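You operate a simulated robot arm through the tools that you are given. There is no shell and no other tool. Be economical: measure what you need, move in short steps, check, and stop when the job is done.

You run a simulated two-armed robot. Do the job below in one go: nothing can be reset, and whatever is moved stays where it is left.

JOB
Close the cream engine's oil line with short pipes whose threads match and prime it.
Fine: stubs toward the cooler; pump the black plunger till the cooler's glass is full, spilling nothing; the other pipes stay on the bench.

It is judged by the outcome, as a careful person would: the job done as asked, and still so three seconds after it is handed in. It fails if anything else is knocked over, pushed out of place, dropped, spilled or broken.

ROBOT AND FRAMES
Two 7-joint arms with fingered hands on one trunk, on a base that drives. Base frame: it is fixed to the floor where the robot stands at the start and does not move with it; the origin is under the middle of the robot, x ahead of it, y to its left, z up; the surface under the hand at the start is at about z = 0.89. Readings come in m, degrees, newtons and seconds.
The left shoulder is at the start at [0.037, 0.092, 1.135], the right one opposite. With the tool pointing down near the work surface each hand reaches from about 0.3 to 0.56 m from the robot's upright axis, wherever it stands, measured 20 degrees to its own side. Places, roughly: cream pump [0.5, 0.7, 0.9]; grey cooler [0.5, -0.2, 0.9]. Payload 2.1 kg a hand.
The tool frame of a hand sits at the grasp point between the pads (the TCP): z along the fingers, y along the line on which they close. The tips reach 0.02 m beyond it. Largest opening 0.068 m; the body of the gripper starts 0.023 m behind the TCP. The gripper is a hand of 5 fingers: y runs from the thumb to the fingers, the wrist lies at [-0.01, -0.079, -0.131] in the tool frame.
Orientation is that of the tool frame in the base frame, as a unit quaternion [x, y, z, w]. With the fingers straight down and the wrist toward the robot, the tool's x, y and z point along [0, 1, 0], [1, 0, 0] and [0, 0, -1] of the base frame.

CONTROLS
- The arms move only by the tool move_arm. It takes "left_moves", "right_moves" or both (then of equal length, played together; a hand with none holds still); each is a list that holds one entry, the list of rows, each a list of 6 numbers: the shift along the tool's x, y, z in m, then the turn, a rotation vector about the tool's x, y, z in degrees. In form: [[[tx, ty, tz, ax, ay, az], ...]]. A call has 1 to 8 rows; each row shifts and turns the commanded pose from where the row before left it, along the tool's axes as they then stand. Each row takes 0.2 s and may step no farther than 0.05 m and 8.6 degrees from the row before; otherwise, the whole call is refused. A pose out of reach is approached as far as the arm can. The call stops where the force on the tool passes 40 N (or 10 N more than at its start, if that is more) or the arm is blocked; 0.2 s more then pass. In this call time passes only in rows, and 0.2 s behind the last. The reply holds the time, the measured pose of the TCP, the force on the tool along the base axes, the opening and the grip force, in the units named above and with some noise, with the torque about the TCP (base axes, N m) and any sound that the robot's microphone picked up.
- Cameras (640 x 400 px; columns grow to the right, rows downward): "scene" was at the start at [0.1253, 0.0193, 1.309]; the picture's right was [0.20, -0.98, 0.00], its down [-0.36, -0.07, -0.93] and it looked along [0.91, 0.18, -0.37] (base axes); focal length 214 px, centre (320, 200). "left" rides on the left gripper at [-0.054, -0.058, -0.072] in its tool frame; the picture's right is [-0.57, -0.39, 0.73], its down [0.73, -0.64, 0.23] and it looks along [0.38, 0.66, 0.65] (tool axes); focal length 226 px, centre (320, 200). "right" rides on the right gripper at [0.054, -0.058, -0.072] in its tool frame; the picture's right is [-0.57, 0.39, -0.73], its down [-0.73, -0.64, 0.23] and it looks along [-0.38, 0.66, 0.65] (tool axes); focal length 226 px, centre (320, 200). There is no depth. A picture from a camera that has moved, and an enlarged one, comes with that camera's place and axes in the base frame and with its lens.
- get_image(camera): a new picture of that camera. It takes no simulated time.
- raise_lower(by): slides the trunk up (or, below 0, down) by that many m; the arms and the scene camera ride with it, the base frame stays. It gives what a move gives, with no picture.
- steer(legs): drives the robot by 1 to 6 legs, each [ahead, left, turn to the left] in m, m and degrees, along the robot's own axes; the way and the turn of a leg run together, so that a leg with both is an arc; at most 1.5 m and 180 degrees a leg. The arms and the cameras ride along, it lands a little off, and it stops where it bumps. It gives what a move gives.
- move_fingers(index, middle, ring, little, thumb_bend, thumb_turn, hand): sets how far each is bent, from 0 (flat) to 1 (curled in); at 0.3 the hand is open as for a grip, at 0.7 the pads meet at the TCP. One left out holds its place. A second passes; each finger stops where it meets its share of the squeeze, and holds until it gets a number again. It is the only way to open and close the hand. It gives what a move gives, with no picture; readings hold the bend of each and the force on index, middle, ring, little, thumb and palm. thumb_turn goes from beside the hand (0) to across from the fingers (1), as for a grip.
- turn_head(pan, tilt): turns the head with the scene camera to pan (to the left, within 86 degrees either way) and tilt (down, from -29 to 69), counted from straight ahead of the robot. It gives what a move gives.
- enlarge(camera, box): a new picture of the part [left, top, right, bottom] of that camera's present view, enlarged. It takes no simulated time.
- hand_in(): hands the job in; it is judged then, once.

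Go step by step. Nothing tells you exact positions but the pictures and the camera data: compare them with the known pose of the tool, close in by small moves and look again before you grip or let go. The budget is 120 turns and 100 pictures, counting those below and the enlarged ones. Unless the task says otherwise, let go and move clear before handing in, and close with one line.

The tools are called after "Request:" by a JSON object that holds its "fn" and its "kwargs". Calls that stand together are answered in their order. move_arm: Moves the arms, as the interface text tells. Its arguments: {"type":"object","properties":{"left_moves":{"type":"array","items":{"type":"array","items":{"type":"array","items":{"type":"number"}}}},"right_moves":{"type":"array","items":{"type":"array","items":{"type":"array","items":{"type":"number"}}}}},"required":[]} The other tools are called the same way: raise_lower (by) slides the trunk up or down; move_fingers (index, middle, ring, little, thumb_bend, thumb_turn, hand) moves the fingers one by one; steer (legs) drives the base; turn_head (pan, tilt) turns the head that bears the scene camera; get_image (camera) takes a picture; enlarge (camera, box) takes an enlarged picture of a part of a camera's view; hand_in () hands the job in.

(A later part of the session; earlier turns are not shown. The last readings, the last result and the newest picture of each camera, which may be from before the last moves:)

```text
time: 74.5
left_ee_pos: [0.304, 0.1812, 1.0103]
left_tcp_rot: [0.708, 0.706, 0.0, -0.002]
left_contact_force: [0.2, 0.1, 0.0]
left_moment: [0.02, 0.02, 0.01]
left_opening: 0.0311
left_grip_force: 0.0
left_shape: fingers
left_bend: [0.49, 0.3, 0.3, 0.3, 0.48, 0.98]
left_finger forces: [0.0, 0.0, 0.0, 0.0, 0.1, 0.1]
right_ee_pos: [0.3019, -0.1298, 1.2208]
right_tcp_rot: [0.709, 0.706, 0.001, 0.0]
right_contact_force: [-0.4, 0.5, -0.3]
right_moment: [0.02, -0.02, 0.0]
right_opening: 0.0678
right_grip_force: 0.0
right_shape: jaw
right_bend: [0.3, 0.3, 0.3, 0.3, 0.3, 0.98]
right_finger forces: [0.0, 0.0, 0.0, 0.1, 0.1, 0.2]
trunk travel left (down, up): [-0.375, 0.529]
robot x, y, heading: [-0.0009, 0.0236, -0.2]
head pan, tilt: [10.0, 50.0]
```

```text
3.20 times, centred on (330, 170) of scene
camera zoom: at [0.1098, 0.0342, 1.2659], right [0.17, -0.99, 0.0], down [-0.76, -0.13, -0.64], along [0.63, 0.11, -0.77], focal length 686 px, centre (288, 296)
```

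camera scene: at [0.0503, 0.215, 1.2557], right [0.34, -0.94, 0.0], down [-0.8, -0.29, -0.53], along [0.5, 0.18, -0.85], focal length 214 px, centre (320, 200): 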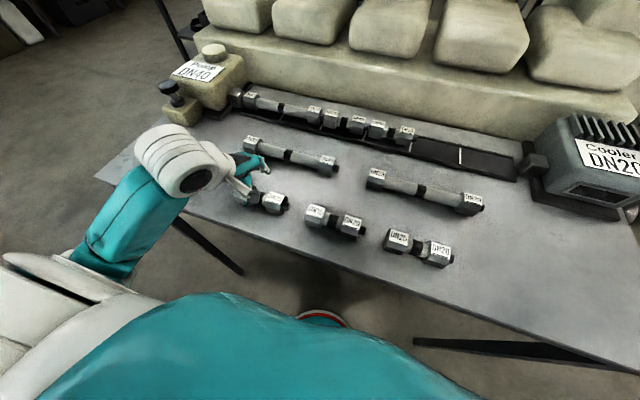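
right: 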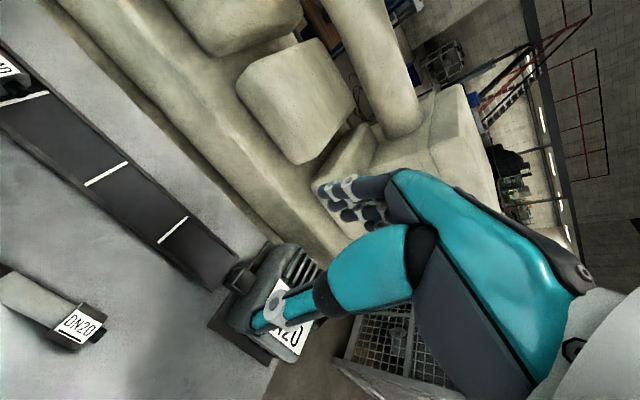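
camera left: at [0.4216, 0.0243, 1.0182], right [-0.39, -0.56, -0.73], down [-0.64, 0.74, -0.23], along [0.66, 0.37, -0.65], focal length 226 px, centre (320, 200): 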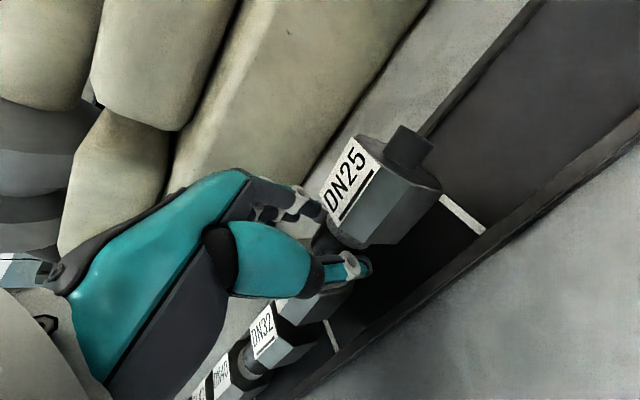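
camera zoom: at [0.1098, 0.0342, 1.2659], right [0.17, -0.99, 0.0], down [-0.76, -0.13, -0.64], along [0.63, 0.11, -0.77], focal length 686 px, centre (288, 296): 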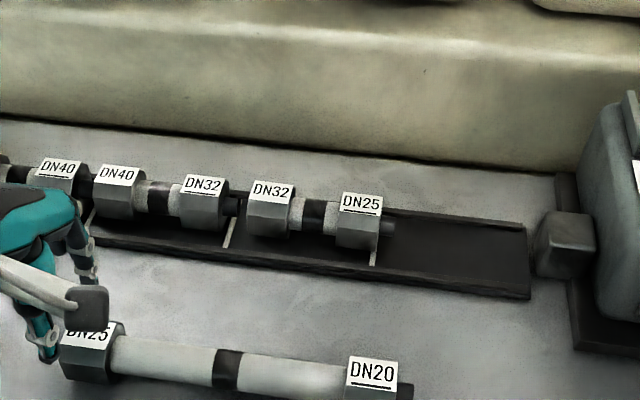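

Pipe 2 is straight but sits ~5–7 mm short of pipe 1's stub. I'll regrip it the same way and push it gently until it meets.

Request:
{"fn": "move_arm", "kwargs": {"left_moves": [[[-0.02, 0.035, 0, 0, 0, 0], [-0.02, 0.035, 0, 0, 0, 0], [-0.02, 0.035, 0, 0, 0, 0], [-0.02, 0.035, 0, 0, 0, 0], [-0.021, 0.035, 0, 0, 0, 0], [0, 0, 0.04, 0, 0, 0], [0, 0, 0.03, 0, 0, 0], [0, 0, 0, 0, 0, 0]]]}}

Request:
{"fn": "move_arm", "kwargs": {"left_moves": [[[0, 0, 0.012, 0, 0, 0], [0, 0, 0.004, 0, 0, 0], [0, 0, 0, 0, 0, 0]]]}}

Request:
{"fn": "move_fingers", "kwargs": {"hand": "left", "index": 0.7, "thumb_bend": 0.7}}

Request:
{"fn": "move_arm", "kwargs": {"left_moves": [[[0.0015, 0, 0, 0, 0, 0], [0.0015, 0, 0, 0, 0, 0], [0.0015, 0, 0, 0, 0, 0], [0, 0, 0, 0, 0, 0]]]}}

```text
time: 76.3
left_ee_pos: [0.4785, 0.0791, 0.9407]
left_tcp_rot: [0.708, 0.706, -0.001, -0.001]
left_contact_force: [-0.2, 0.5, -0.2]
left_moment: [0.02, 0.0, 0.01]
left_opening: 0.0313
left_grip_force: 0.0
left_shape: fingers
left_bend: [0.49, 0.3, 0.3, 0.3, 0.48, 0.98]
left_finger forces: [0.0, 0.0, 0.0, 0.1, 0.0, 0.0]
right_ee_pos: [0.3013, -0.13, 1.2204]
right_tcp_rot: [0.708, 0.706, 0.0, 0.0]
right_contact_force: [-0.2, -0.5, 0.0]
right_moment: [0.0, 0.01, 0.02]
right_opening: 0.0675
right_grip_force: 0.0
right_shape: jaw
right_bend: [0.3, 0.3, 0.3, 0.3, 0.3, 0.98]
right_finger forces: [0.1, 0.0, 0.1, 0.0, 0.0, 0.0]
trunk travel left (down, up): [-0.375, 0.529]
robot x, y, heading: [0.0006, 0.0248, -0.3]
head pan, tilt: [10.0, 50.0]
```

```text
time: 77.1
left_ee_pos: [0.4796, 0.0787, 0.9256]
left_tcp_rot: [0.708, 0.706, -0.001, -0.001]
left_contact_force: [-0.2, 0.6, 0.3]
left_moment: [0.01, 0.0, 0.0]
left_opening: 0.0312
left_grip_force: 0.0
left_shape: fingers
left_bend: [0.49, 0.3, 0.3, 0.3, 0.48, 0.98]
left_finger forces: [0.1, 0.0, 0.0, 0.0, 0.0, 0.0]
right_ee_pos: [0.3007, -0.1292, 1.2212]
right_tcp_rot: [0.708, 0.706, 0.0, 0.0]
right_contact_force: [0.7, 0.2, 0.9]
right_moment: [0.01, 0.0, 0.01]
right_opening: 0.0675
right_grip_force: 0.0
right_shape: jaw
right_bend: [0.3, 0.3, 0.3, 0.3, 0.3, 0.98]
right_finger forces: [0.0, 0.0, 0.1, 0.1, 0.0, 0.0]
trunk travel left (down, up): [-0.375, 0.529]
robot x, y, heading: [0.0009, 0.0226, -0.4]
head pan, tilt: [10.0, 50.0]
```

```text
time: 78.1
left_ee_pos: [0.4796, 0.0791, 0.9253]
left_tcp_rot: [0.708, 0.706, -0.001, -0.001]
left_contact_force: [0.3, -0.7, 0.2]
left_moment: [-0.02, 0.01, 0.02]
left_opening: 0.0139
left_grip_force: 4.0
left_shape: fingers
left_bend: [0.59, 0.3, 0.3, 0.3, 0.58, 0.97]
left_finger forces: [3.8, 0.0, 0.1, 0.1, 4.1, 0.1]
right_ee_pos: [0.3026, -0.1294, 1.2215]
right_tcp_rot: [0.709, 0.705, 0.0, -0.001]
right_contact_force: [0.1, -0.1, 0.9]
right_moment: [0.04, -0.02, -0.02]
right_opening: 0.0677
right_grip_force: 0.1
right_shape: jaw
right_bend: [0.3, 0.3, 0.3, 0.3, 0.3, 0.98]
right_finger forces: [0.0, 0.0, 0.0, 0.1, 0.1, 0.0]
trunk travel left (down, up): [-0.375, 0.529]
robot x, y, heading: [-0.0017, 0.018, -0.2]
head pan, tilt: [10.0, 50.0]
```

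```text
time: 79.1
left_ee_pos: [0.4801, 0.0838, 0.9246]
left_tcp_rot: [0.709, 0.705, -0.002, -0.001]
left_contact_force: [-0.1, -0.7, -0.1]
left_moment: [-0.01, 0.03, 0.02]
left_opening: 0.0139
left_grip_force: 4.0
left_shape: fingers
left_bend: [0.59, 0.3, 0.3, 0.3, 0.58, 0.97]
left_finger forces: [4.1, 0.0, 0.0, 0.0, 4.0, 0.0]
right_ee_pos: [0.3015, -0.1289, 1.2222]
right_tcp_rot: [0.71, 0.705, 0.0, 0.001]
right_contact_force: [-0.5, 0.7, 0.8]
right_moment: [-0.03, -0.01, 0.01]
right_opening: 0.0677
right_grip_force: 0.0
right_shape: jaw
right_bend: [0.3, 0.3, 0.3, 0.3, 0.3, 0.98]
right_finger forces: [0.0, 0.0, 0.1, 0.1, 0.1, 0.0]
trunk travel left (down, up): [-0.375, 0.529]
robot x, y, heading: [0.0032, 0.0213, -0.2]
head pan, tilt: [10.0, 50.0]
```

Moved 4.7 mm with no resistance yet; two more small steps while watching the force.

Request:
{"fn": "move_arm", "kwargs": {"left_moves": [[[0.001, 0, 0, 0, 0, 0], [0.001, 0, 0, 0, 0, 0], [0, 0, 0, 0, 0, 0]]]}}

Request:
{"fn": "enlarge", "kwargs": {"camera": "scene", "box": [230, 120, 430, 220]}}

```text
time: 79.9
left_ee_pos: [0.48, 0.0856, 0.9257]
left_tcp_rot: [0.708, 0.706, 0.0, 0.0]
left_contact_force: [0.3, -0.6, -0.4]
left_moment: [0.01, -0.02, -0.01]
left_opening: 0.0139
left_grip_force: 3.8
left_shape: fingers
left_bend: [0.59, 0.3, 0.3, 0.3, 0.58, 0.97]
left_finger forces: [4.2, 0.0, 0.0, 0.1, 4.0, 0.1]
right_ee_pos: [0.302, -0.1305, 1.2209]
right_tcp_rot: [0.709, 0.705, 0.0, -0.001]
right_contact_force: [-0.2, 0.5, 0.7]
right_moment: [0.0, -0.04, 0.03]
right_opening: 0.0677
right_grip_force: 0.0
right_shape: jaw
right_bend: [0.3, 0.3, 0.3, 0.3, 0.3, 0.98]
right_finger forces: [0.0, 0.0, 0.1, 0.1, 0.0, 0.1]
trunk travel left (down, up): [-0.375, 0.529]
robot x, y, heading: [0.0019, 0.0209, -0.3]
head pan, tilt: [10.0, 50.0]
```

```text
3.20 times, centred on (330, 170) of scene
camera zoom: at [0.11, 0.034, 1.2659], right [0.17, -0.99, 0.0], down [-0.76, -0.13, -0.64], along [0.63, 0.11, -0.77], focal length 686 px, centre (288, 296)
```

zoom: 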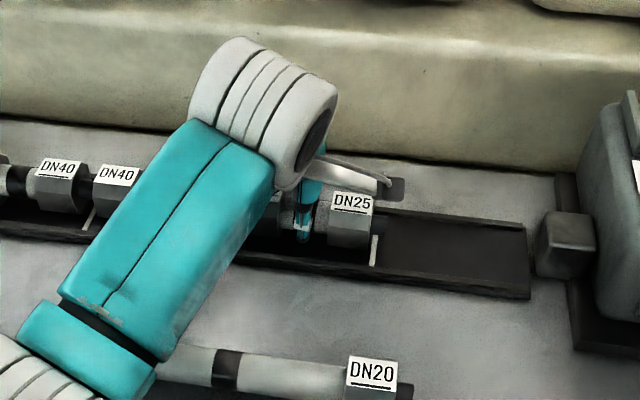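

Nearly there (label gap 61 px vs 57–59 px reference); one more 1.5 mm, then release and check.

Request:
{"fn": "move_arm", "kwargs": {"left_moves": [[[0.0015, 0, 0, 0, 0, 0], [0, 0, 0, 0, 0, 0]]]}}

Request:
{"fn": "move_fingers", "kwargs": {"hand": "left", "index": 0.49, "thumb_bend": 0.48}}

Request:
{"fn": "move_arm", "kwargs": {"left_moves": [[[0, 0, -0.012, 0, 0, 0], [0, 0, -0.03, 0, 0, 0], [0, 0, -0.045, 0, 0, 0], [0.02, -0.035, 0, 0, 0, 0], [0.02, -0.035, 0, 0, 0, 0], [0.02, -0.035, 0, 0, 0, 0], [0.02, -0.035, 0, 0, 0, 0], [0.01, -0.035, 0, 0, 0, 0]]]}}

Request:
{"fn": "enlarge", "kwargs": {"camera": "scene", "box": [230, 120, 430, 220]}}

```text
time: 80.5
left_ee_pos: [0.4787, 0.0867, 0.9245]
left_tcp_rot: [0.708, 0.706, -0.001, -0.001]
left_contact_force: [0.3, -0.1, -0.9]
left_moment: [-0.01, -0.01, -0.03]
left_opening: 0.0141
left_grip_force: 3.8
left_shape: fingers
left_bend: [0.59, 0.3, 0.3, 0.3, 0.58, 0.97]
left_finger forces: [4.1, 0.0, 0.0, 0.1, 4.0, 0.0]
right_ee_pos: [0.3024, -0.13, 1.2222]
right_tcp_rot: [0.708, 0.706, 0.0, 0.0]
right_contact_force: [0.5, 0.7, 0.7]
right_moment: [-0.02, -0.02, -0.02]
right_opening: 0.0678
right_grip_force: 0.0
right_shape: jaw
right_bend: [0.3, 0.3, 0.3, 0.3, 0.3, 0.98]
right_finger forces: [0.1, 0.1, 0.1, 0.1, 0.0, 0.0]
trunk travel left (down, up): [-0.375, 0.529]
robot x, y, heading: [0.002, 0.0181, -0.3]
head pan, tilt: [10.0, 50.0]
```

```text
time: 81.5
left_ee_pos: [0.4785, 0.0869, 0.9251]
left_tcp_rot: [0.708, 0.706, -0.001, -0.001]
left_contact_force: [-0.1, -0.6, 0.4]
left_moment: [-0.03, -0.03, 0.02]
left_opening: 0.0312
left_grip_force: 0.0
left_shape: fingers
left_bend: [0.49, 0.3, 0.3, 0.3, 0.48, 0.98]
left_finger forces: [0.0, 0.0, 0.1, 0.1, 0.0, 0.0]
right_ee_pos: [0.3026, -0.1308, 1.2213]
right_tcp_rot: [0.709, 0.705, 0.0, 0.0]
right_contact_force: [-0.2, -0.3, 0.4]
right_moment: [-0.01, 0.03, -0.04]
right_opening: 0.0677
right_grip_force: 0.0
right_shape: jaw
right_bend: [0.3, 0.3, 0.3, 0.3, 0.3, 0.98]
right_finger forces: [0.0, 0.0, 0.0, 0.0, 0.0, 0.0]
trunk travel left (down, up): [-0.375, 0.529]
robot x, y, heading: [-0.0019, 0.0195, -0.3]
head pan, tilt: [10.0, 50.0]
```

```text
time: 83.3
left_ee_pos: [0.3048, 0.1802, 1.0121]
left_tcp_rot: [0.709, 0.706, -0.002, -0.003]
left_contact_force: [0.7, -0.7, 0.2]
left_moment: [0.02, -0.01, -0.03]
left_opening: 0.0314
left_grip_force: 0.0
left_shape: fingers
left_bend: [0.49, 0.3, 0.3, 0.3, 0.48, 0.98]
left_finger forces: [0.0, 0.1, 0.0, 0.0, 0.1, 0.0]
right_ee_pos: [0.3019, -0.1297, 1.2217]
right_tcp_rot: [0.708, 0.706, 0.0, -0.001]
right_contact_force: [1.0, 0.0, 0.1]
right_moment: [0.01, -0.03, 0.01]
right_opening: 0.068
right_grip_force: 0.0
right_shape: jaw
right_bend: [0.3, 0.3, 0.3, 0.3, 0.3, 0.98]
right_finger forces: [0.0, 0.0, 0.1, 0.0, 0.0, 0.0]
trunk travel left (down, up): [-0.375, 0.529]
robot x, y, heading: [-0.002, 0.0198, -0.4]
head pan, tilt: [10.0, 50.0]
```

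```text
3.20 times, centred on (330, 170) of scene
camera zoom: at [0.1098, 0.0342, 1.2659], right [0.17, -0.99, 0.0], down [-0.76, -0.13, -0.64], along [0.63, 0.11, -0.77], focal length 686 px, centre (288, 296)
```

zoom: 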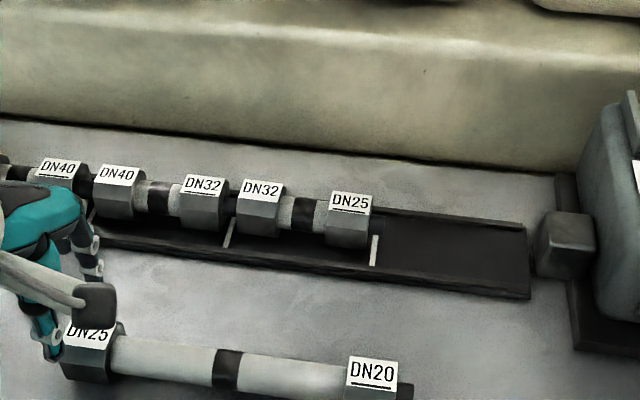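

Pipe 2 now matches (58 px gap, in line). On to pipe 3 (DN25→20), centred near (0.2198, 0.1046).

Request:
{"fn": "steer", "kwargs": {"legs": [[-0.06, -0.11, 0]]}}

Request:
{"fn": "move_fingers", "kwargs": {"hand": "left", "index": 0.3, "thumb_bend": 0.3}}

Request:
{"fn": "turn_head", "kwargs": {"pan": 20, "tilt": 58}}

```text
time: 84.6
left_ee_pos: [0.2447, 0.0689, 1.0125]
left_tcp_rot: [0.709, 0.706, -0.001, -0.001]
left_contact_force: [-0.5, 0.5, -1.2]
left_moment: [0.0, 0.0, 0.02]
left_opening: 0.0311
left_grip_force: 0.2
left_shape: fingers
left_bend: [0.49, 0.3, 0.3, 0.3, 0.48, 0.98]
left_finger forces: [0.1, 0.0, 0.0, 0.0, 0.0, 0.0]
right_ee_pos: [0.2418, -0.2396, 1.2226]
right_tcp_rot: [0.709, 0.705, 0.0, -0.001]
right_contact_force: [0.7, 1.4, 0.1]
right_moment: [-0.01, -0.01, -0.02]
right_opening: 0.0676
right_grip_force: 0.2
right_shape: jaw
right_bend: [0.3, 0.3, 0.3, 0.3, 0.3, 0.98]
right_finger forces: [0.0, 0.0, 0.0, 0.0, 0.1, 0.1]
trunk travel left (down, up): [-0.375, 0.529]
robot x, y, heading: [-0.0578, -0.0895, -0.5]
head pan, tilt: [10.0, 50.0]
```

```text
time: 85.6
left_ee_pos: [0.245, 0.0692, 1.0109]
left_tcp_rot: [0.709, 0.706, -0.002, -0.001]
left_contact_force: [0.1, -0.6, -0.4]
left_moment: [0.03, -0.02, 0.02]
left_opening: 0.0622
left_grip_force: 0.1
left_shape: fingers
left_bend: [0.3, 0.3, 0.3, 0.3, 0.3, 0.98]
left_finger forces: [0.0, 0.0, 0.0, 0.0, 0.0, 0.0]
right_ee_pos: [0.2429, -0.2404, 1.2206]
right_tcp_rot: [0.709, 0.706, 0.0, 0.0]
right_contact_force: [0.3, -0.3, -0.7]
right_moment: [-0.02, 0.04, -0.03]
right_opening: 0.0676
right_grip_force: 0.2
right_shape: jaw
right_bend: [0.3, 0.3, 0.3, 0.3, 0.3, 0.98]
right_finger forces: [0.0, 0.0, 0.0, 0.0, 0.0, 0.0]
trunk travel left (down, up): [-0.375, 0.529]
robot x, y, heading: [-0.062, -0.0885, -0.1]
head pan, tilt: [10.0, 50.0]
```

```text
time: 86.3
left_ee_pos: [0.2447, 0.0672, 1.0129]
left_tcp_rot: [0.709, 0.705, -0.001, -0.001]
left_contact_force: [0.1, 0.1, -1.0]
left_moment: [-0.01, 0.01, -0.01]
left_opening: 0.0619
left_grip_force: 0.0
left_shape: fingers
left_bend: [0.3, 0.3, 0.3, 0.3, 0.3, 0.98]
left_finger forces: [0.0, 0.0, 0.0, 0.0, 0.1, 0.0]
right_ee_pos: [0.2429, -0.2404, 1.2209]
right_tcp_rot: [0.709, 0.705, 0.0, 0.0]
right_contact_force: [-0.1, 0.1, -0.6]
right_moment: [0.01, 0.0, 0.0]
right_opening: 0.0678
right_grip_force: 0.1
right_shape: jaw
right_bend: [0.3, 0.3, 0.3, 0.3, 0.3, 0.98]
right_finger forces: [0.0, 0.0, 0.1, 0.1, 0.0, 0.0]
trunk travel left (down, up): [-0.375, 0.529]
robot x, y, heading: [-0.0603, -0.0905, -0.4]
head pan, tilt: [20.0, 58.0]
```

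Request:
{"fn": "move_arm", "kwargs": {"left_moves": [[[0.021, -0.012, 0, 0, 0, 0], [0.0215, -0.012, 0.02, 0, 0, 0], [0, 0, 0.025, 0, 0, 0], [0, 0, 0.02, 0, 0, 0], [0, 0, 0, 0, 0, 0]]]}}

Request:
{"fn": "get_image", "kwargs": {"camera": "left"}}

Request:
{"fn": "enlarge", "kwargs": {"camera": "scene", "box": [180, 110, 320, 230]}}

```text
time: 87.5
left_ee_pos: [0.225, 0.1122, 0.947]
left_tcp_rot: [0.709, 0.705, -0.001, -0.001]
left_contact_force: [0.4, -0.3, -0.1]
left_moment: [0.03, 0.0, 0.02]
left_opening: 0.0624
left_grip_force: 0.0
left_shape: fingers
left_bend: [0.3, 0.3, 0.3, 0.3, 0.3, 0.98]
left_finger forces: [0.1, 0.0, 0.0, 0.0, 0.1, 0.0]
left hand out of reach, approached as far as the arm can: row 2
right_ee_pos: [0.242, -0.2407, 1.2216]
right_tcp_rot: [0.708, 0.706, 0.0, 0.0]
right_contact_force: [-0.2, -0.2, 0.0]
right_moment: [-0.01, 0.03, 0.0]
right_opening: 0.0676
right_grip_force: 0.0
right_shape: jaw
right_bend: [0.3, 0.3, 0.3, 0.3, 0.3, 0.98]
right_finger forces: [0.0, 0.1, 0.1, 0.0, 0.1, 0.0]
trunk travel left (down, up): [-0.375, 0.529]
robot x, y, heading: [-0.0569, -0.0902, -0.5]
head pan, tilt: [20.0, 58.0]
```

```text
24 pictures are left
camera left: at [0.1647, 0.0588, 1.0192], right [-0.39, -0.56, -0.73], down [-0.64, 0.74, -0.23], along [0.66, 0.38, -0.65], focal length 226 px, centre (320, 200)
```

left: 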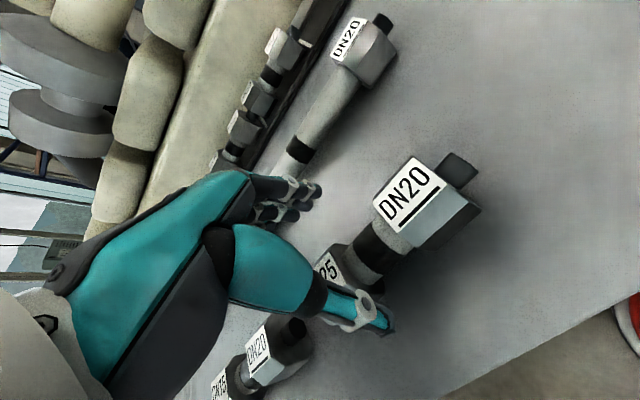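

```text
3.33 times, centred on (250, 170) of scene
camera zoom: at [0.0388, -0.0658, 1.2557], right [0.34, -0.94, 0.0], down [-0.8, -0.29, -0.53], along [0.5, 0.18, -0.85], focal length 715 px, centre (553, 300)
```

zoom: 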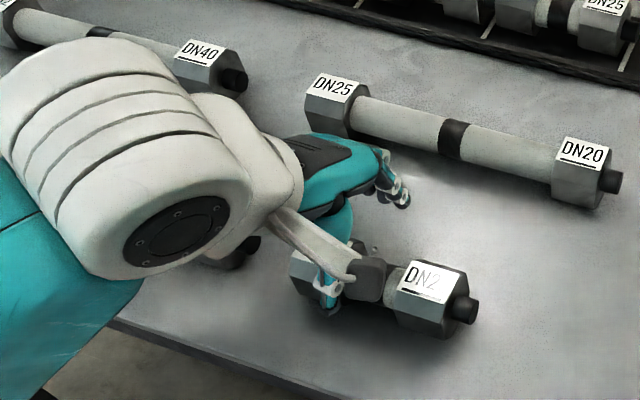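

Request:
{"fn": "move_arm", "kwargs": {"left_moves": [[[-0.0026, -0.002, 0.015, 0, 0, 0], [0, -0.0025, 0.014, 0, 0, 0], [0, 0, 0, 0, 0, 0]]]}}

Request:
{"fn": "get_image", "kwargs": {"camera": "left"}}

```text
time: 88.3
left_ee_pos: [0.2194, 0.1086, 0.9186]
left_tcp_rot: [0.709, 0.706, -0.001, -0.002]
left_contact_force: [0.1, -0.4, -0.3]
left_moment: [0.02, 0.0, -0.02]
left_opening: 0.0623
left_grip_force: 0.1
left_shape: fingers
left_bend: [0.3, 0.3, 0.3, 0.3, 0.3, 0.98]
left_finger forces: [0.0, 0.0, 0.0, 0.0, 0.0, 0.1]
right_ee_pos: [0.2412, -0.2411, 1.2218]
right_tcp_rot: [0.709, 0.705, -0.001, -0.001]
right_contact_force: [0.6, 0.4, 0.0]
right_moment: [-0.02, 0.02, -0.01]
right_opening: 0.0675
right_grip_force: 0.0
right_shape: jaw
right_bend: [0.3, 0.3, 0.3, 0.3, 0.3, 0.98]
right_finger forces: [0.0, 0.0, 0.0, 0.0, 0.0, 0.0]
trunk travel left (down, up): [-0.375, 0.529]
robot x, y, heading: [-0.0585, -0.0926, -0.5]
head pan, tilt: [20.0, 58.0]
```

```text
22 pictures are left
camera left: at [0.1604, 0.0564, 0.9901], right [-0.39, -0.56, -0.73], down [-0.64, 0.74, -0.23], along [0.66, 0.37, -0.65], focal length 226 px, centre (320, 200)
```

left: 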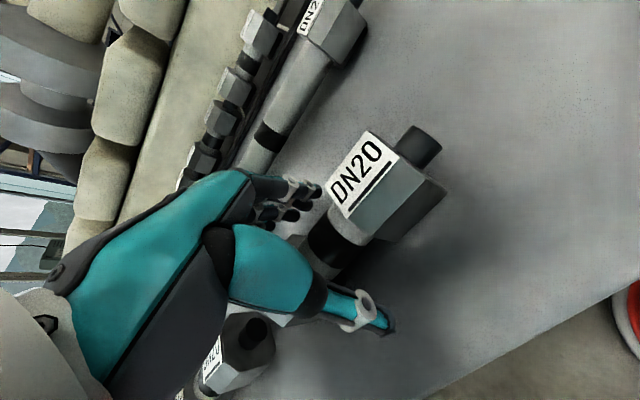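

Request:
{"fn": "move_fingers", "kwargs": {"hand": "left", "index": 0.7, "thumb_bend": 0.7}}

Request:
{"fn": "move_arm", "kwargs": {"left_moves": [[[0, 0, -0.015, 0, 0, 0], [0, 0.004, -0.03, 0, 0, 0], [0, 0.006, -0.04, 0, 0, 0], [0, 0, 0, 0, 0, 0]]]}}

Request:
{"fn": "steer", "kwargs": {"legs": [[0.055, 0, 0]]}}

Request:
{"fn": "turn_head", "kwargs": {"pan": 10, "tilt": 50}}

Request:
{"fn": "get_image", "kwargs": {"camera": "left"}}

```text
time: 89.3
left_ee_pos: [0.2184, 0.1094, 0.9186]
left_tcp_rot: [0.708, 0.706, -0.001, -0.001]
left_contact_force: [0.0, 0.1, -0.7]
left_moment: [0.02, 0.01, 0.01]
left_opening: 0.0139
left_grip_force: 4.3
left_shape: fingers
left_bend: [0.59, 0.3, 0.3, 0.3, 0.59, 0.97]
left_finger forces: [3.9, 0.0, 0.1, 0.1, 3.9, 0.1]
right_ee_pos: [0.2414, -0.2391, 1.2216]
right_tcp_rot: [0.71, 0.705, 0.0, 0.0]
right_contact_force: [0.0, 0.4, -0.9]
right_moment: [0.01, -0.04, -0.02]
right_opening: 0.0678
right_grip_force: 0.0
right_shape: jaw
right_bend: [0.3, 0.3, 0.3, 0.3, 0.3, 0.98]
right_finger forces: [0.0, 0.0, 0.1, 0.0, 0.0, 0.1]
trunk travel left (down, up): [-0.375, 0.529]
robot x, y, heading: [-0.06, -0.0873, -0.4]
head pan, tilt: [20.0, 58.0]
```

```text
time: 90.3
left_ee_pos: [0.2301, 0.1101, 1.0029]
left_tcp_rot: [0.709, 0.706, 0.0, -0.002]
left_contact_force: [0.3, 0.4, -2.2]
left_moment: [0.0, 0.0, -0.02]
left_opening: 0.0143
left_grip_force: 3.6
left_shape: fingers
left_bend: [0.59, 0.3, 0.3, 0.3, 0.6, 0.97]
left_finger forces: [3.9, 0.1, 0.1, 0.0, 3.9, 0.1]
right_ee_pos: [0.2425, -0.2406, 1.2215]
right_tcp_rot: [0.709, 0.705, 0.0, 0.0]
right_contact_force: [-0.1, -0.4, 0.0]
right_moment: [-0.01, 0.02, -0.03]
right_opening: 0.0677
right_grip_force: 0.0
right_shape: jaw
right_bend: [0.3, 0.3, 0.3, 0.3, 0.3, 0.98]
right_finger forces: [0.1, 0.0, 0.1, 0.0, 0.0, 0.0]
trunk travel left (down, up): [-0.375, 0.529]
robot x, y, heading: [-0.0603, -0.0873, -0.5]
head pan, tilt: [20.0, 58.0]
```

```text
time: 91.2
left_ee_pos: [0.2851, 0.1096, 1.0034]
left_tcp_rot: [0.707, 0.707, -0.001, -0.001]
left_contact_force: [-0.4, 0.5, -3.2]
left_moment: [0.05, 0.01, -0.02]
left_opening: 0.0138
left_grip_force: 3.5
left_shape: fingers
left_bend: [0.59, 0.3, 0.3, 0.3, 0.6, 0.97]
left_finger forces: [3.9, 0.0, 0.0, 0.1, 4.0, 0.1]
right_ee_pos: [0.2979, -0.24, 1.2215]
right_tcp_rot: [0.709, 0.705, 0.0, 0.0]
right_contact_force: [0.1, -0.8, 0.2]
right_moment: [0.02, 0.0, 0.01]
right_opening: 0.0675
right_grip_force: 0.1
right_shape: jaw
right_bend: [0.3, 0.3, 0.3, 0.3, 0.3, 0.98]
right_finger forces: [0.0, 0.1, 0.0, 0.0, 0.0, 0.0]
trunk travel left (down, up): [-0.375, 0.529]
robot x, y, heading: [-0.0034, -0.093, -0.3]
head pan, tilt: [20.0, 58.0]
```

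```text
time: 92.0
left_ee_pos: [0.2831, 0.1102, 1.003]
left_tcp_rot: [0.708, 0.706, -0.001, -0.001]
left_contact_force: [0.0, 0.4, -2.5]
left_moment: [-0.01, 0.01, 0.0]
left_opening: 0.0139
left_grip_force: 3.6
left_shape: fingers
left_bend: [0.59, 0.3, 0.3, 0.3, 0.6, 0.97]
left_finger forces: [3.9, 0.0, 0.1, 0.0, 3.9, 0.1]
right_ee_pos: [0.2965, -0.2406, 1.2219]
right_tcp_rot: [0.709, 0.706, -0.001, 0.0]
right_contact_force: [0.5, -0.9, 0.1]
right_moment: [-0.01, -0.01, -0.02]
right_opening: 0.0677
right_grip_force: 0.1
right_shape: jaw
right_bend: [0.3, 0.3, 0.3, 0.3, 0.3, 0.98]
right_finger forces: [0.1, 0.0, 0.0, 0.0, 0.0, 0.0]
trunk travel left (down, up): [-0.375, 0.529]
robot x, y, heading: [-0.0038, -0.0893, -0.0]
head pan, tilt: [10.0, 50.0]
```

```text
21 pictures are left
camera left: at [0.2255, 0.0572, 1.0748], right [-0.39, -0.56, -0.73], down [-0.64, 0.74, -0.23], along [0.66, 0.37, -0.65], focal length 226 px, centre (320, 200)
```

left: 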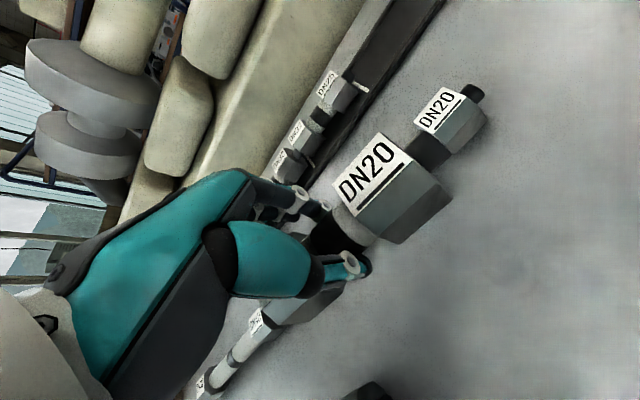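

Good grip again. Carrying pipe 3 over the last slot.

Request:
{"fn": "move_arm", "kwargs": {"left_moves": [[[-0.027, 0.0394, 0, 0, 0, 0], [-0.027, 0.0394, 0, 0, 0, 0], [-0.027, 0.0394, 0, 0, 0, 0], [-0.027, 0.0394, 0, 0, 0, 0], [-0.027, 0.0394, 0, 0, 0, 0], [0, 0, 0.025, 0, 0, 0], [0, 0, 0.025, 0, 0, 0], [0, 0, 0, 0, 0, 0]]]}}

Request:
{"fn": "enlarge", "kwargs": {"camera": "scene", "box": [240, 120, 400, 220]}}

Request:
{"fn": "get_image", "kwargs": {"camera": "left"}}

```text
time: 93.8
left_ee_pos: [0.4813, -0.0251, 0.9528]
left_tcp_rot: [0.709, 0.706, -0.002, -0.001]
left_contact_force: [0.2, 0.3, -2.4]
left_moment: [0.0, 0.0, -0.01]
left_opening: 0.0138
left_grip_force: 4.6
left_shape: fingers
left_bend: [0.59, 0.3, 0.3, 0.3, 0.59, 0.97]
left_finger forces: [4.1, 0.0, 0.0, 0.0, 4.1, 0.0]
right_ee_pos: [0.2965, -0.2409, 1.2219]
right_tcp_rot: [0.709, 0.705, -0.001, 0.0]
right_contact_force: [-0.7, -0.1, -0.3]
right_moment: [0.01, -0.04, 0.01]
right_opening: 0.0678
right_grip_force: 0.1
right_shape: jaw
right_bend: [0.3, 0.3, 0.3, 0.3, 0.3, 0.98]
right_finger forces: [0.1, 0.0, 0.0, 0.0, 0.0, 0.1]
trunk travel left (down, up): [-0.375, 0.529]
robot x, y, heading: [-0.0059, -0.0881, -0.5]
head pan, tilt: [10.0, 50.0]
```

```text
4.00 times, centred on (320, 170) of scene
camera zoom: at [0.1051, -0.0764, 1.2659], right [0.17, -0.99, 0.0], down [-0.76, -0.13, -0.64], along [0.63, 0.11, -0.77], focal length 858 px, centre (320, 320)
```

zoom: 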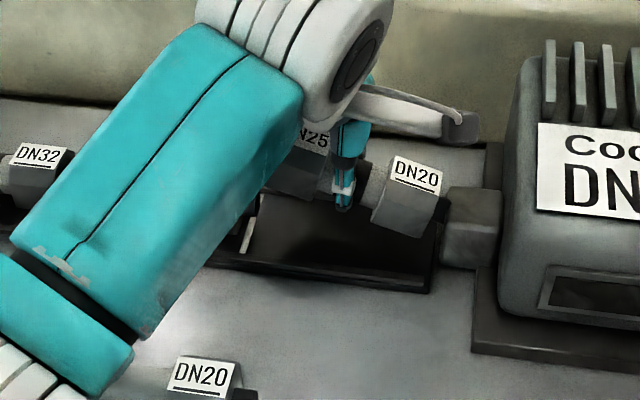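

```text
19 pictures are left
camera left: at [0.4225, -0.0788, 1.0241], right [-0.39, -0.56, -0.73], down [-0.64, 0.74, -0.23], along [0.66, 0.37, -0.65], focal length 226 px, centre (320, 200)
```

left: 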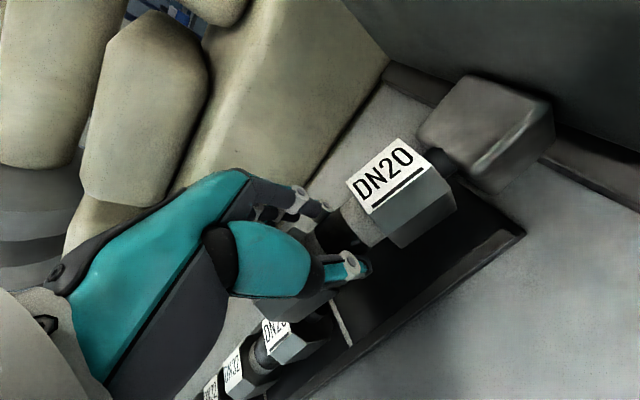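

Pipe 3 hangs slightly stub-down, which suits entering at the cooler side first. The port face is at y≈−0.0885 and the tip at ≈−0.084, so I'll shift −2 mm and lower gently, watching forces.

Request:
{"fn": "move_arm", "kwargs": {"left_moves": [[[-0.002, 0, 0, 0, 0, 0], [0, 0, 0.008, 0, 0, 0], [0, 0, 0.007, 0, 0, 0], [0, 0, 0.005, 0, 0, 0], [0, 0, 0, 0, 0, 0]]]}}

Request:
{"fn": "enlarge", "kwargs": {"camera": "scene", "box": [240, 120, 400, 220]}}

```text
time: 95.0
left_ee_pos: [0.4802, -0.0283, 0.933]
left_tcp_rot: [0.708, 0.706, -0.002, -0.002]
left_contact_force: [-0.5, 0.4, -2.7]
left_moment: [-0.01, 0.0, 0.04]
left_opening: 0.0137
left_grip_force: 4.6
left_shape: fingers
left_bend: [0.59, 0.3, 0.3, 0.3, 0.59, 0.97]
left_finger forces: [4.1, 0.0, 0.0, 0.1, 4.0, 0.0]
right_ee_pos: [0.2972, -0.2406, 1.2219]
right_tcp_rot: [0.709, 0.705, -0.001, 0.0]
right_contact_force: [-0.1, 0.4, 0.0]
right_moment: [-0.01, 0.01, 0.0]
right_opening: 0.0675
right_grip_force: 0.2
right_shape: jaw
right_bend: [0.3, 0.3, 0.3, 0.3, 0.3, 0.98]
right_finger forces: [0.0, 0.1, 0.0, 0.0, 0.1, 0.0]
trunk travel left (down, up): [-0.375, 0.529]
robot x, y, heading: [-0.0038, -0.0908, -0.2]
head pan, tilt: [10.0, 50.0]
```

```text
4.00 times, centred on (320, 170) of scene
camera zoom: at [0.105, -0.0763, 1.2659], right [0.17, -0.99, 0.0], down [-0.76, -0.13, -0.64], along [0.63, 0.11, -0.77], focal length 858 px, centre (320, 320)
```

zoom: 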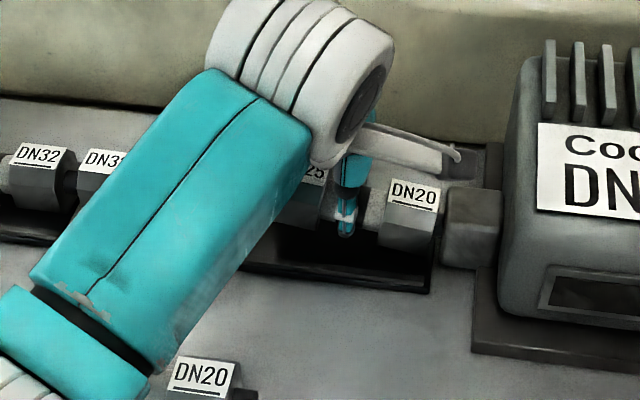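

It's lined up beside the port without force. Lowering the last ~10 mm.

Request:
{"fn": "move_arm", "kwargs": {"left_moves": [[[0, 0, 0.004, 0, 0, 0], [0, 0, 0.004, 0, 0, 0], [0, 0, 0.002, 0, 0, 0], [0, 0, 0, 0, 0, 0]]]}}

Request:
{"fn": "get_image", "kwargs": {"camera": "left"}}

```text
time: 96.0
left_ee_pos: [0.4796, -0.0281, 0.9244]
left_tcp_rot: [0.709, 0.705, -0.001, -0.001]
left_contact_force: [0.2, -0.4, 6.1]
left_moment: [-0.05, -0.01, 0.01]
left_opening: 0.0134
left_grip_force: 4.9
left_shape: fingers
left_bend: [0.59, 0.3, 0.3, 0.3, 0.59, 0.97]
left_finger forces: [5.4, 0.0, 0.0, 0.1, 4.5, 0.0]
right_ee_pos: [0.2972, -0.2409, 1.2217]
right_tcp_rot: [0.709, 0.705, 0.0, 0.001]
right_contact_force: [0.6, -0.8, -0.2]
right_moment: [-0.03, -0.01, -0.04]
right_opening: 0.0678
right_grip_force: 0.1
right_shape: jaw
right_bend: [0.3, 0.3, 0.3, 0.3, 0.3, 0.98]
right_finger forces: [0.0, 0.1, 0.0, 0.0, 0.0, 0.0]
trunk travel left (down, up): [-0.375, 0.529]
robot x, y, heading: [-0.0038, -0.0935, -0.3]
head pan, tilt: [10.0, 50.0]
```

```text
17 pictures are left
camera left: at [0.4219, -0.0808, 0.995], right [-0.39, -0.56, -0.73], down [-0.64, 0.74, -0.23], along [0.66, 0.37, -0.65], focal length 226 px, centre (320, 200)
```

left: 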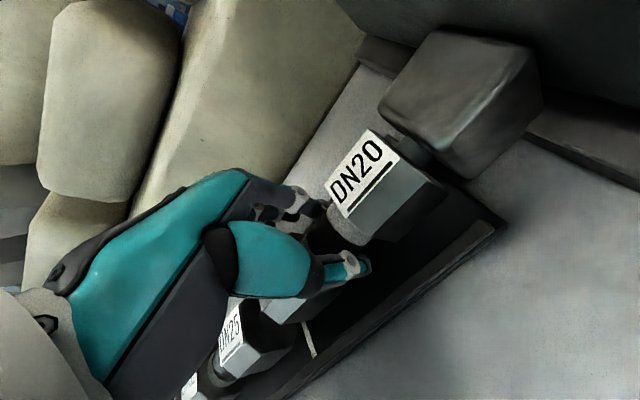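

Seated on the floor (6 N, same height as pipe 2). Releasing, lifting and inspecting both joints.

Request:
{"fn": "move_arm", "kwargs": {"left_moves": [[[0, 0, -0.0015, 0, 0, 0], [0, 0, 0, 0, 0, 0]]]}}

Request:
{"fn": "move_fingers", "kwargs": {"hand": "left", "index": 0.49, "thumb_bend": 0.48}}

Request:
{"fn": "move_arm", "kwargs": {"left_moves": [[[0, 0, -0.012, 0, 0, 0], [0, 0, -0.03, 0, 0, 0], [0, 0, -0.045, 0, 0, 0], [0.03, -0.035, 0, 0, 0, 0], [0.03, -0.035, 0, 0, 0, 0], [0.03, -0.035, 0, 0, 0, 0], [0.03, -0.035, 0, 0, 0, 0], [0.03, -0.035, 0, 0, 0, 0]]]}}

Request:
{"fn": "enlarge", "kwargs": {"camera": "scene", "box": [210, 130, 370, 210]}}

```text
time: 96.5
left_ee_pos: [0.4798, -0.0272, 0.9255]
left_tcp_rot: [0.709, 0.705, -0.002, -0.001]
left_contact_force: [1.9, 0.3, 4.5]
left_moment: [0.01, -0.04, 0.02]
left_opening: 0.0139
left_grip_force: 4.4
left_shape: fingers
left_bend: [0.59, 0.3, 0.3, 0.3, 0.59, 0.97]
left_finger forces: [5.2, 0.1, 0.0, 0.1, 4.1, 0.0]
right_ee_pos: [0.2962, -0.2399, 1.2216]
right_tcp_rot: [0.709, 0.705, 0.001, 0.0]
right_contact_force: [0.3, 0.0, 0.1]
right_moment: [-0.02, 0.02, 0.01]
right_opening: 0.0679
right_grip_force: 0.0
right_shape: jaw
right_bend: [0.3, 0.3, 0.3, 0.3, 0.3, 0.98]
right_finger forces: [0.1, 0.0, 0.0, 0.0, 0.0, 0.1]
trunk travel left (down, up): [-0.375, 0.529]
robot x, y, heading: [-0.007, -0.0936, -0.2]
head pan, tilt: [10.0, 50.0]
```

```text
time: 97.5
left_ee_pos: [0.4802, -0.0278, 0.9237]
left_tcp_rot: [0.708, 0.706, -0.001, -0.001]
left_contact_force: [0.2, 0.2, 0.3]
left_moment: [-0.02, 0.02, -0.01]
left_opening: 0.0311
left_grip_force: 0.0
left_shape: fingers
left_bend: [0.49, 0.3, 0.3, 0.3, 0.48, 0.98]
left_finger forces: [0.1, 0.0, 0.0, 0.0, 0.1, 0.0]
right_ee_pos: [0.2966, -0.2414, 1.2224]
right_tcp_rot: [0.709, 0.705, 0.0, 0.0]
right_contact_force: [-0.2, 0.2, 0.7]
right_moment: [0.0, 0.01, -0.01]
right_opening: 0.0673
right_grip_force: 0.1
right_shape: jaw
right_bend: [0.3, 0.3, 0.3, 0.3, 0.3, 0.98]
right_finger forces: [0.1, 0.1, 0.1, 0.0, 0.0, 0.0]
trunk travel left (down, up): [-0.375, 0.529]
robot x, y, heading: [-0.0061, -0.0887, -0.3]
head pan, tilt: [10.0, 50.0]
```

```text
time: 99.3
left_ee_pos: [0.3042, 0.1213, 1.0114]
left_tcp_rot: [0.708, 0.706, -0.002, -0.001]
left_contact_force: [-1.0, 0.4, -0.3]
left_moment: [0.01, -0.02, -0.02]
left_opening: 0.0316
left_grip_force: 0.0
left_shape: fingers
left_bend: [0.49, 0.3, 0.3, 0.3, 0.48, 0.98]
left_finger forces: [0.1, 0.0, 0.0, 0.0, 0.0, 0.0]
right_ee_pos: [0.2959, -0.2417, 1.2215]
right_tcp_rot: [0.709, 0.705, 0.0, 0.0]
right_contact_force: [0.0, 1.0, -0.1]
right_moment: [0.02, -0.01, 0.01]
right_opening: 0.0679
right_grip_force: 0.1
right_shape: jaw
right_bend: [0.3, 0.3, 0.3, 0.3, 0.3, 0.98]
right_finger forces: [0.0, 0.0, 0.0, 0.1, 0.0, 0.1]
trunk travel left (down, up): [-0.375, 0.529]
robot x, y, heading: [-0.0084, -0.0892, -0.1]
head pan, tilt: [10.0, 50.0]
```

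```text
4.00 times, centred on (290, 170) of scene
camera zoom: at [0.1047, -0.0762, 1.2659], right [0.17, -0.99, 0.0], down [-0.76, -0.13, -0.64], along [0.63, 0.11, -0.77], focal length 858 px, centre (440, 320)
```

zoom: 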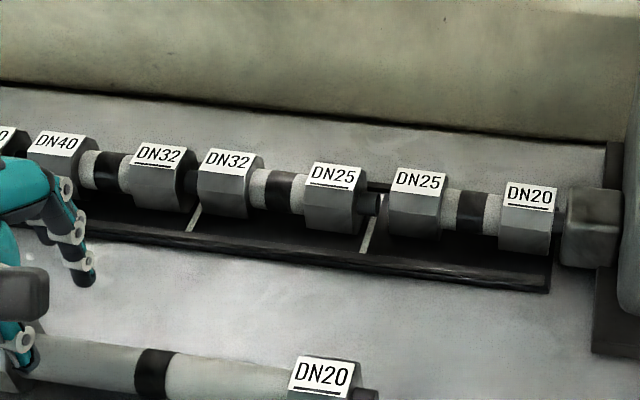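

Pipe 3 sits ~7–8 mm too close to the cooler (25–25 label gap 85 px vs ~70). I'll regrip it and slide it toward pipe 2.

Request:
{"fn": "move_arm", "kwargs": {"left_moves": [[[-0.03, 0.035, 0, 0, 0, 0], [-0.03, 0.035, 0, 0, 0, 0], [-0.03, 0.035, 0, 0, 0, 0], [-0.03, 0.035, 0, 0, 0, 0], [-0.029, 0.035, 0, 0, 0, 0], [0, 0, 0.04, 0, 0, 0], [0, 0, 0.03, 0, 0, 0], [0, 0, 0, 0, 0, 0]]]}}

Request:
{"fn": "move_arm", "kwargs": {"left_moves": [[[0, 0, 0.012, 0, 0, 0], [0, 0, 0.004, 0, 0, 0], [0, 0, 0, 0, 0, 0]]]}}

Request:
{"fn": "move_fingers", "kwargs": {"hand": "left", "index": 0.7, "thumb_bend": 0.7}}

Request:
{"fn": "move_arm", "kwargs": {"left_moves": [[[0.0015, 0, 0, 0, 0, 0], [0.0015, 0, 0, 0, 0, 0], [0.0015, 0, 0, 0, 0, 0], [0, 0, 0, 0, 0, 0]]]}}

```text
time: 101.2
left_ee_pos: [0.4805, -0.0258, 0.9412]
left_tcp_rot: [0.708, 0.706, -0.001, -0.001]
left_contact_force: [-0.1, 0.8, 0.7]
left_moment: [0.0, 0.02, 0.01]
left_opening: 0.0311
left_grip_force: 0.1
left_shape: fingers
left_bend: [0.49, 0.3, 0.3, 0.3, 0.48, 0.98]
left_finger forces: [0.1, 0.0, 0.0, 0.1, 0.0, 0.1]
right_ee_pos: [0.2959, -0.2405, 1.2215]
right_tcp_rot: [0.709, 0.705, -0.001, 0.0]
right_contact_force: [-0.7, -0.4, -0.1]
right_moment: [-0.02, 0.02, 0.0]
right_opening: 0.0677
right_grip_force: 0.0
right_shape: jaw
right_bend: [0.3, 0.3, 0.3, 0.3, 0.3, 0.98]
right_finger forces: [0.0, 0.0, 0.0, 0.1, 0.1, 0.0]
trunk travel left (down, up): [-0.375, 0.529]
robot x, y, heading: [-0.0086, -0.0903, -0.1]
head pan, tilt: [10.0, 50.0]
```

```text
time: 102.0
left_ee_pos: [0.4793, -0.0274, 0.9257]
left_tcp_rot: [0.709, 0.705, -0.002, -0.001]
left_contact_force: [-0.9, -0.3, -0.4]
left_moment: [-0.03, 0.0, -0.02]
left_opening: 0.0312
left_grip_force: 0.1
left_shape: fingers
left_bend: [0.49, 0.3, 0.3, 0.3, 0.48, 0.98]
left_finger forces: [0.0, 0.0, 0.0, 0.0, 0.0, 0.0]
right_ee_pos: [0.2968, -0.2404, 1.2217]
right_tcp_rot: [0.709, 0.705, 0.001, 0.0]
right_contact_force: [-0.6, 0.7, -1.1]
right_moment: [0.02, 0.02, 0.01]
right_opening: 0.0674
right_grip_force: 0.1
right_shape: jaw
right_bend: [0.3, 0.3, 0.3, 0.3, 0.3, 0.98]
right_finger forces: [0.1, 0.0, 0.0, 0.0, 0.0, 0.1]
trunk travel left (down, up): [-0.375, 0.529]
robot x, y, heading: [-0.0056, -0.0895, -0.4]
head pan, tilt: [10.0, 50.0]
```

```text
time: 103.0
left_ee_pos: [0.4812, -0.0266, 0.9256]
left_tcp_rot: [0.709, 0.706, -0.001, -0.001]
left_contact_force: [-0.1, 0.6, -0.3]
left_moment: [0.04, 0.01, 0.02]
left_opening: 0.0142
left_grip_force: 4.0
left_shape: fingers
left_bend: [0.58, 0.3, 0.3, 0.3, 0.59, 0.97]
left_finger forces: [4.2, 0.0, 0.0, 0.0, 3.8, 0.0]
right_ee_pos: [0.2957, -0.2411, 1.2214]
right_tcp_rot: [0.709, 0.705, 0.0, 0.001]
right_contact_force: [0.3, -0.8, 0.3]
right_moment: [0.02, 0.0, -0.01]
right_opening: 0.0677
right_grip_force: 0.0
right_shape: jaw
right_bend: [0.3, 0.3, 0.3, 0.3, 0.3, 0.98]
right_finger forces: [0.1, 0.0, 0.1, 0.0, 0.0, 0.0]
trunk travel left (down, up): [-0.375, 0.529]
robot x, y, heading: [-0.0053, -0.0864, -0.3]
head pan, tilt: [10.0, 50.0]
```

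```text
time: 104.0
left_ee_pos: [0.4803, -0.0229, 0.9251]
left_tcp_rot: [0.709, 0.706, -0.001, -0.001]
left_contact_force: [-0.5, -1.0, 0.6]
left_moment: [0.0, -0.04, -0.05]
left_opening: 0.0138
left_grip_force: 3.8
left_shape: fingers
left_bend: [0.58, 0.3, 0.3, 0.3, 0.59, 0.97]
left_finger forces: [3.9, 0.1, 0.1, 0.0, 3.9, 0.0]
right_ee_pos: [0.2967, -0.2416, 1.2222]
right_tcp_rot: [0.709, 0.705, 0.0, 0.001]
right_contact_force: [-0.2, 0.4, -0.4]
right_moment: [-0.02, 0.01, -0.01]
right_opening: 0.0679
right_grip_force: 0.1
right_shape: jaw
right_bend: [0.3, 0.3, 0.3, 0.3, 0.3, 0.98]
right_finger forces: [0.0, 0.0, 0.0, 0.0, 0.0, 0.0]
trunk travel left (down, up): [-0.375, 0.529]
robot x, y, heading: [-0.0077, -0.0889, -0.6]
head pan, tilt: [10.0, 50.0]
```

Request:
{"fn": "move_arm", "kwargs": {"left_moves": [[[0.0015, 0, 0, 0, 0, 0], [0.0015, 0, 0, 0, 0, 0], [0, 0, 0, 0, 0, 0]]]}}

Request:
{"fn": "move_fingers", "kwargs": {"hand": "left", "index": 0.49, "thumb_bend": 0.48}}

Request:
{"fn": "move_arm", "kwargs": {"left_moves": [[[0, 0, -0.012, 0, 0, 0], [0, 0, -0.03, 0, 0, 0], [0, 0, -0.045, 0, 0, 0], [0.03, -0.035, 0, 0, 0, 0], [0.03, -0.035, 0, 0, 0, 0], [0.03, -0.035, 0, 0, 0, 0], [0.03, -0.035, 0, 0, 0, 0], [0.03, -0.035, 0, 0, 0, 0]]]}}

Request:
{"fn": "enlarge", "kwargs": {"camera": "scene", "box": [210, 130, 370, 210]}}

```text
time: 104.8
left_ee_pos: [0.4809, -0.0188, 0.9258]
left_tcp_rot: [0.708, 0.706, -0.001, -0.001]
left_contact_force: [-0.5, -1.2, 0.1]
left_moment: [-0.02, 0.02, 0.01]
left_opening: 0.014
left_grip_force: 3.7
left_shape: fingers
left_bend: [0.58, 0.3, 0.3, 0.3, 0.59, 0.97]
left_finger forces: [3.9, 0.0, 0.0, 0.0, 4.0, 0.0]
right_ee_pos: [0.2967, -0.2407, 1.2222]
right_tcp_rot: [0.709, 0.705, 0.0, 0.0]
right_contact_force: [0.1, 0.7, -0.5]
right_moment: [0.01, 0.0, 0.01]
right_opening: 0.0676
right_grip_force: 0.1
right_shape: jaw
right_bend: [0.3, 0.3, 0.3, 0.3, 0.3, 0.98]
right_finger forces: [0.0, 0.0, 0.0, 0.0, 0.0, 0.0]
trunk travel left (down, up): [-0.375, 0.529]
robot x, y, heading: [-0.0054, -0.0938, -0.1]
head pan, tilt: [10.0, 50.0]
```

```text
time: 105.8
left_ee_pos: [0.4808, -0.0182, 0.9253]
left_tcp_rot: [0.708, 0.707, -0.002, -0.001]
left_contact_force: [0.2, -0.6, 0.3]
left_moment: [0.02, 0.03, 0.0]
left_opening: 0.0311
left_grip_force: 0.0
left_shape: fingers
left_bend: [0.49, 0.3, 0.3, 0.3, 0.48, 0.98]
left_finger forces: [0.0, 0.1, 0.1, 0.1, 0.0, 0.0]
right_ee_pos: [0.2952, -0.2407, 1.2223]
right_tcp_rot: [0.709, 0.705, 0.0, -0.001]
right_contact_force: [-0.2, -0.6, -1.0]
right_moment: [-0.04, 0.01, -0.01]
right_opening: 0.0677
right_grip_force: 0.0
right_shape: jaw
right_bend: [0.3, 0.3, 0.3, 0.3, 0.3, 0.98]
right_finger forces: [0.0, 0.0, 0.0, 0.0, 0.0, 0.0]
trunk travel left (down, up): [-0.375, 0.529]
robot x, y, heading: [-0.0051, -0.0883, -0.3]
head pan, tilt: [10.0, 50.0]
```

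```text
time: 107.5
left_ee_pos: [0.3058, 0.1327, 1.0136]
left_tcp_rot: [0.709, 0.705, 0.0, -0.002]
left_contact_force: [-0.3, 0.5, -0.6]
left_moment: [0.0, -0.01, -0.01]
left_opening: 0.0313
left_grip_force: 0.0
left_shape: fingers
left_bend: [0.49, 0.3, 0.3, 0.3, 0.48, 0.98]
left_finger forces: [0.0, 0.0, 0.0, 0.0, 0.0, 0.0]
right_ee_pos: [0.2958, -0.2395, 1.2212]
right_tcp_rot: [0.709, 0.705, 0.0, 0.0]
right_contact_force: [-0.4, 0.2, 0.1]
right_moment: [0.0, 0.01, 0.0]
right_opening: 0.0675
right_grip_force: 0.1
right_shape: jaw
right_bend: [0.3, 0.3, 0.3, 0.3, 0.3, 0.98]
right_finger forces: [0.0, 0.0, 0.0, 0.0, 0.1, 0.0]
trunk travel left (down, up): [-0.375, 0.529]
robot x, y, heading: [-0.0043, -0.0908, -0.4]
head pan, tilt: [10.0, 50.0]
```

```text
4.00 times, centred on (290, 170) of scene
camera zoom: at [0.1047, -0.0762, 1.2659], right [0.17, -0.99, 0.0], down [-0.76, -0.13, -0.64], along [0.63, 0.11, -0.77], focal length 858 px, centre (440, 320)
```

zoom: 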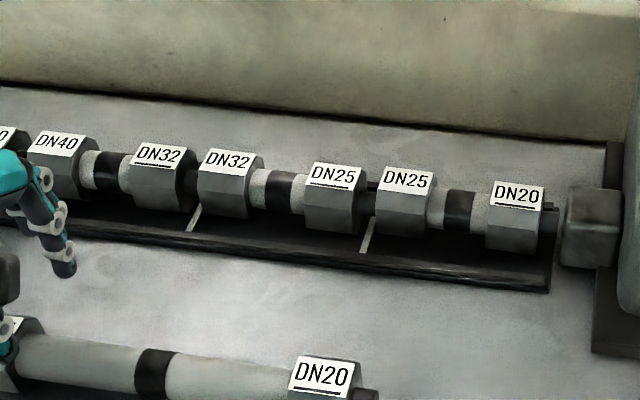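

All joints now match the reference spacing. One close look at the cooler joint before pumping.

Request:
{"fn": "enlarge", "kwargs": {"camera": "scene", "box": [295, 160, 375, 210]}}

```text
8.00 times, centred on (335, 185) of scene
camera zoom: at [0.1047, -0.0762, 1.2659], right [0.17, -0.99, 0.0], down [-0.76, -0.13, -0.64], along [0.63, 0.11, -0.77], focal length 1716 px, centre (200, 320)
```

zoom: 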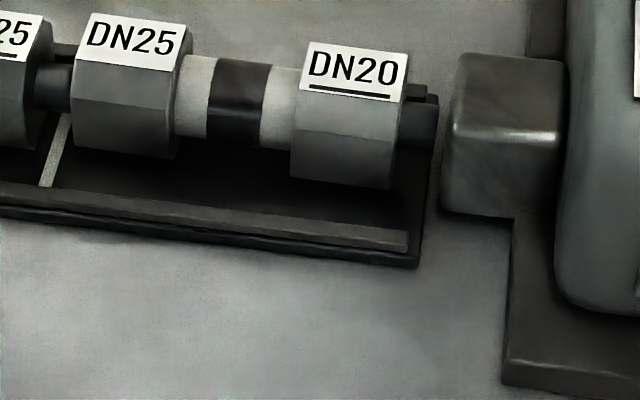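

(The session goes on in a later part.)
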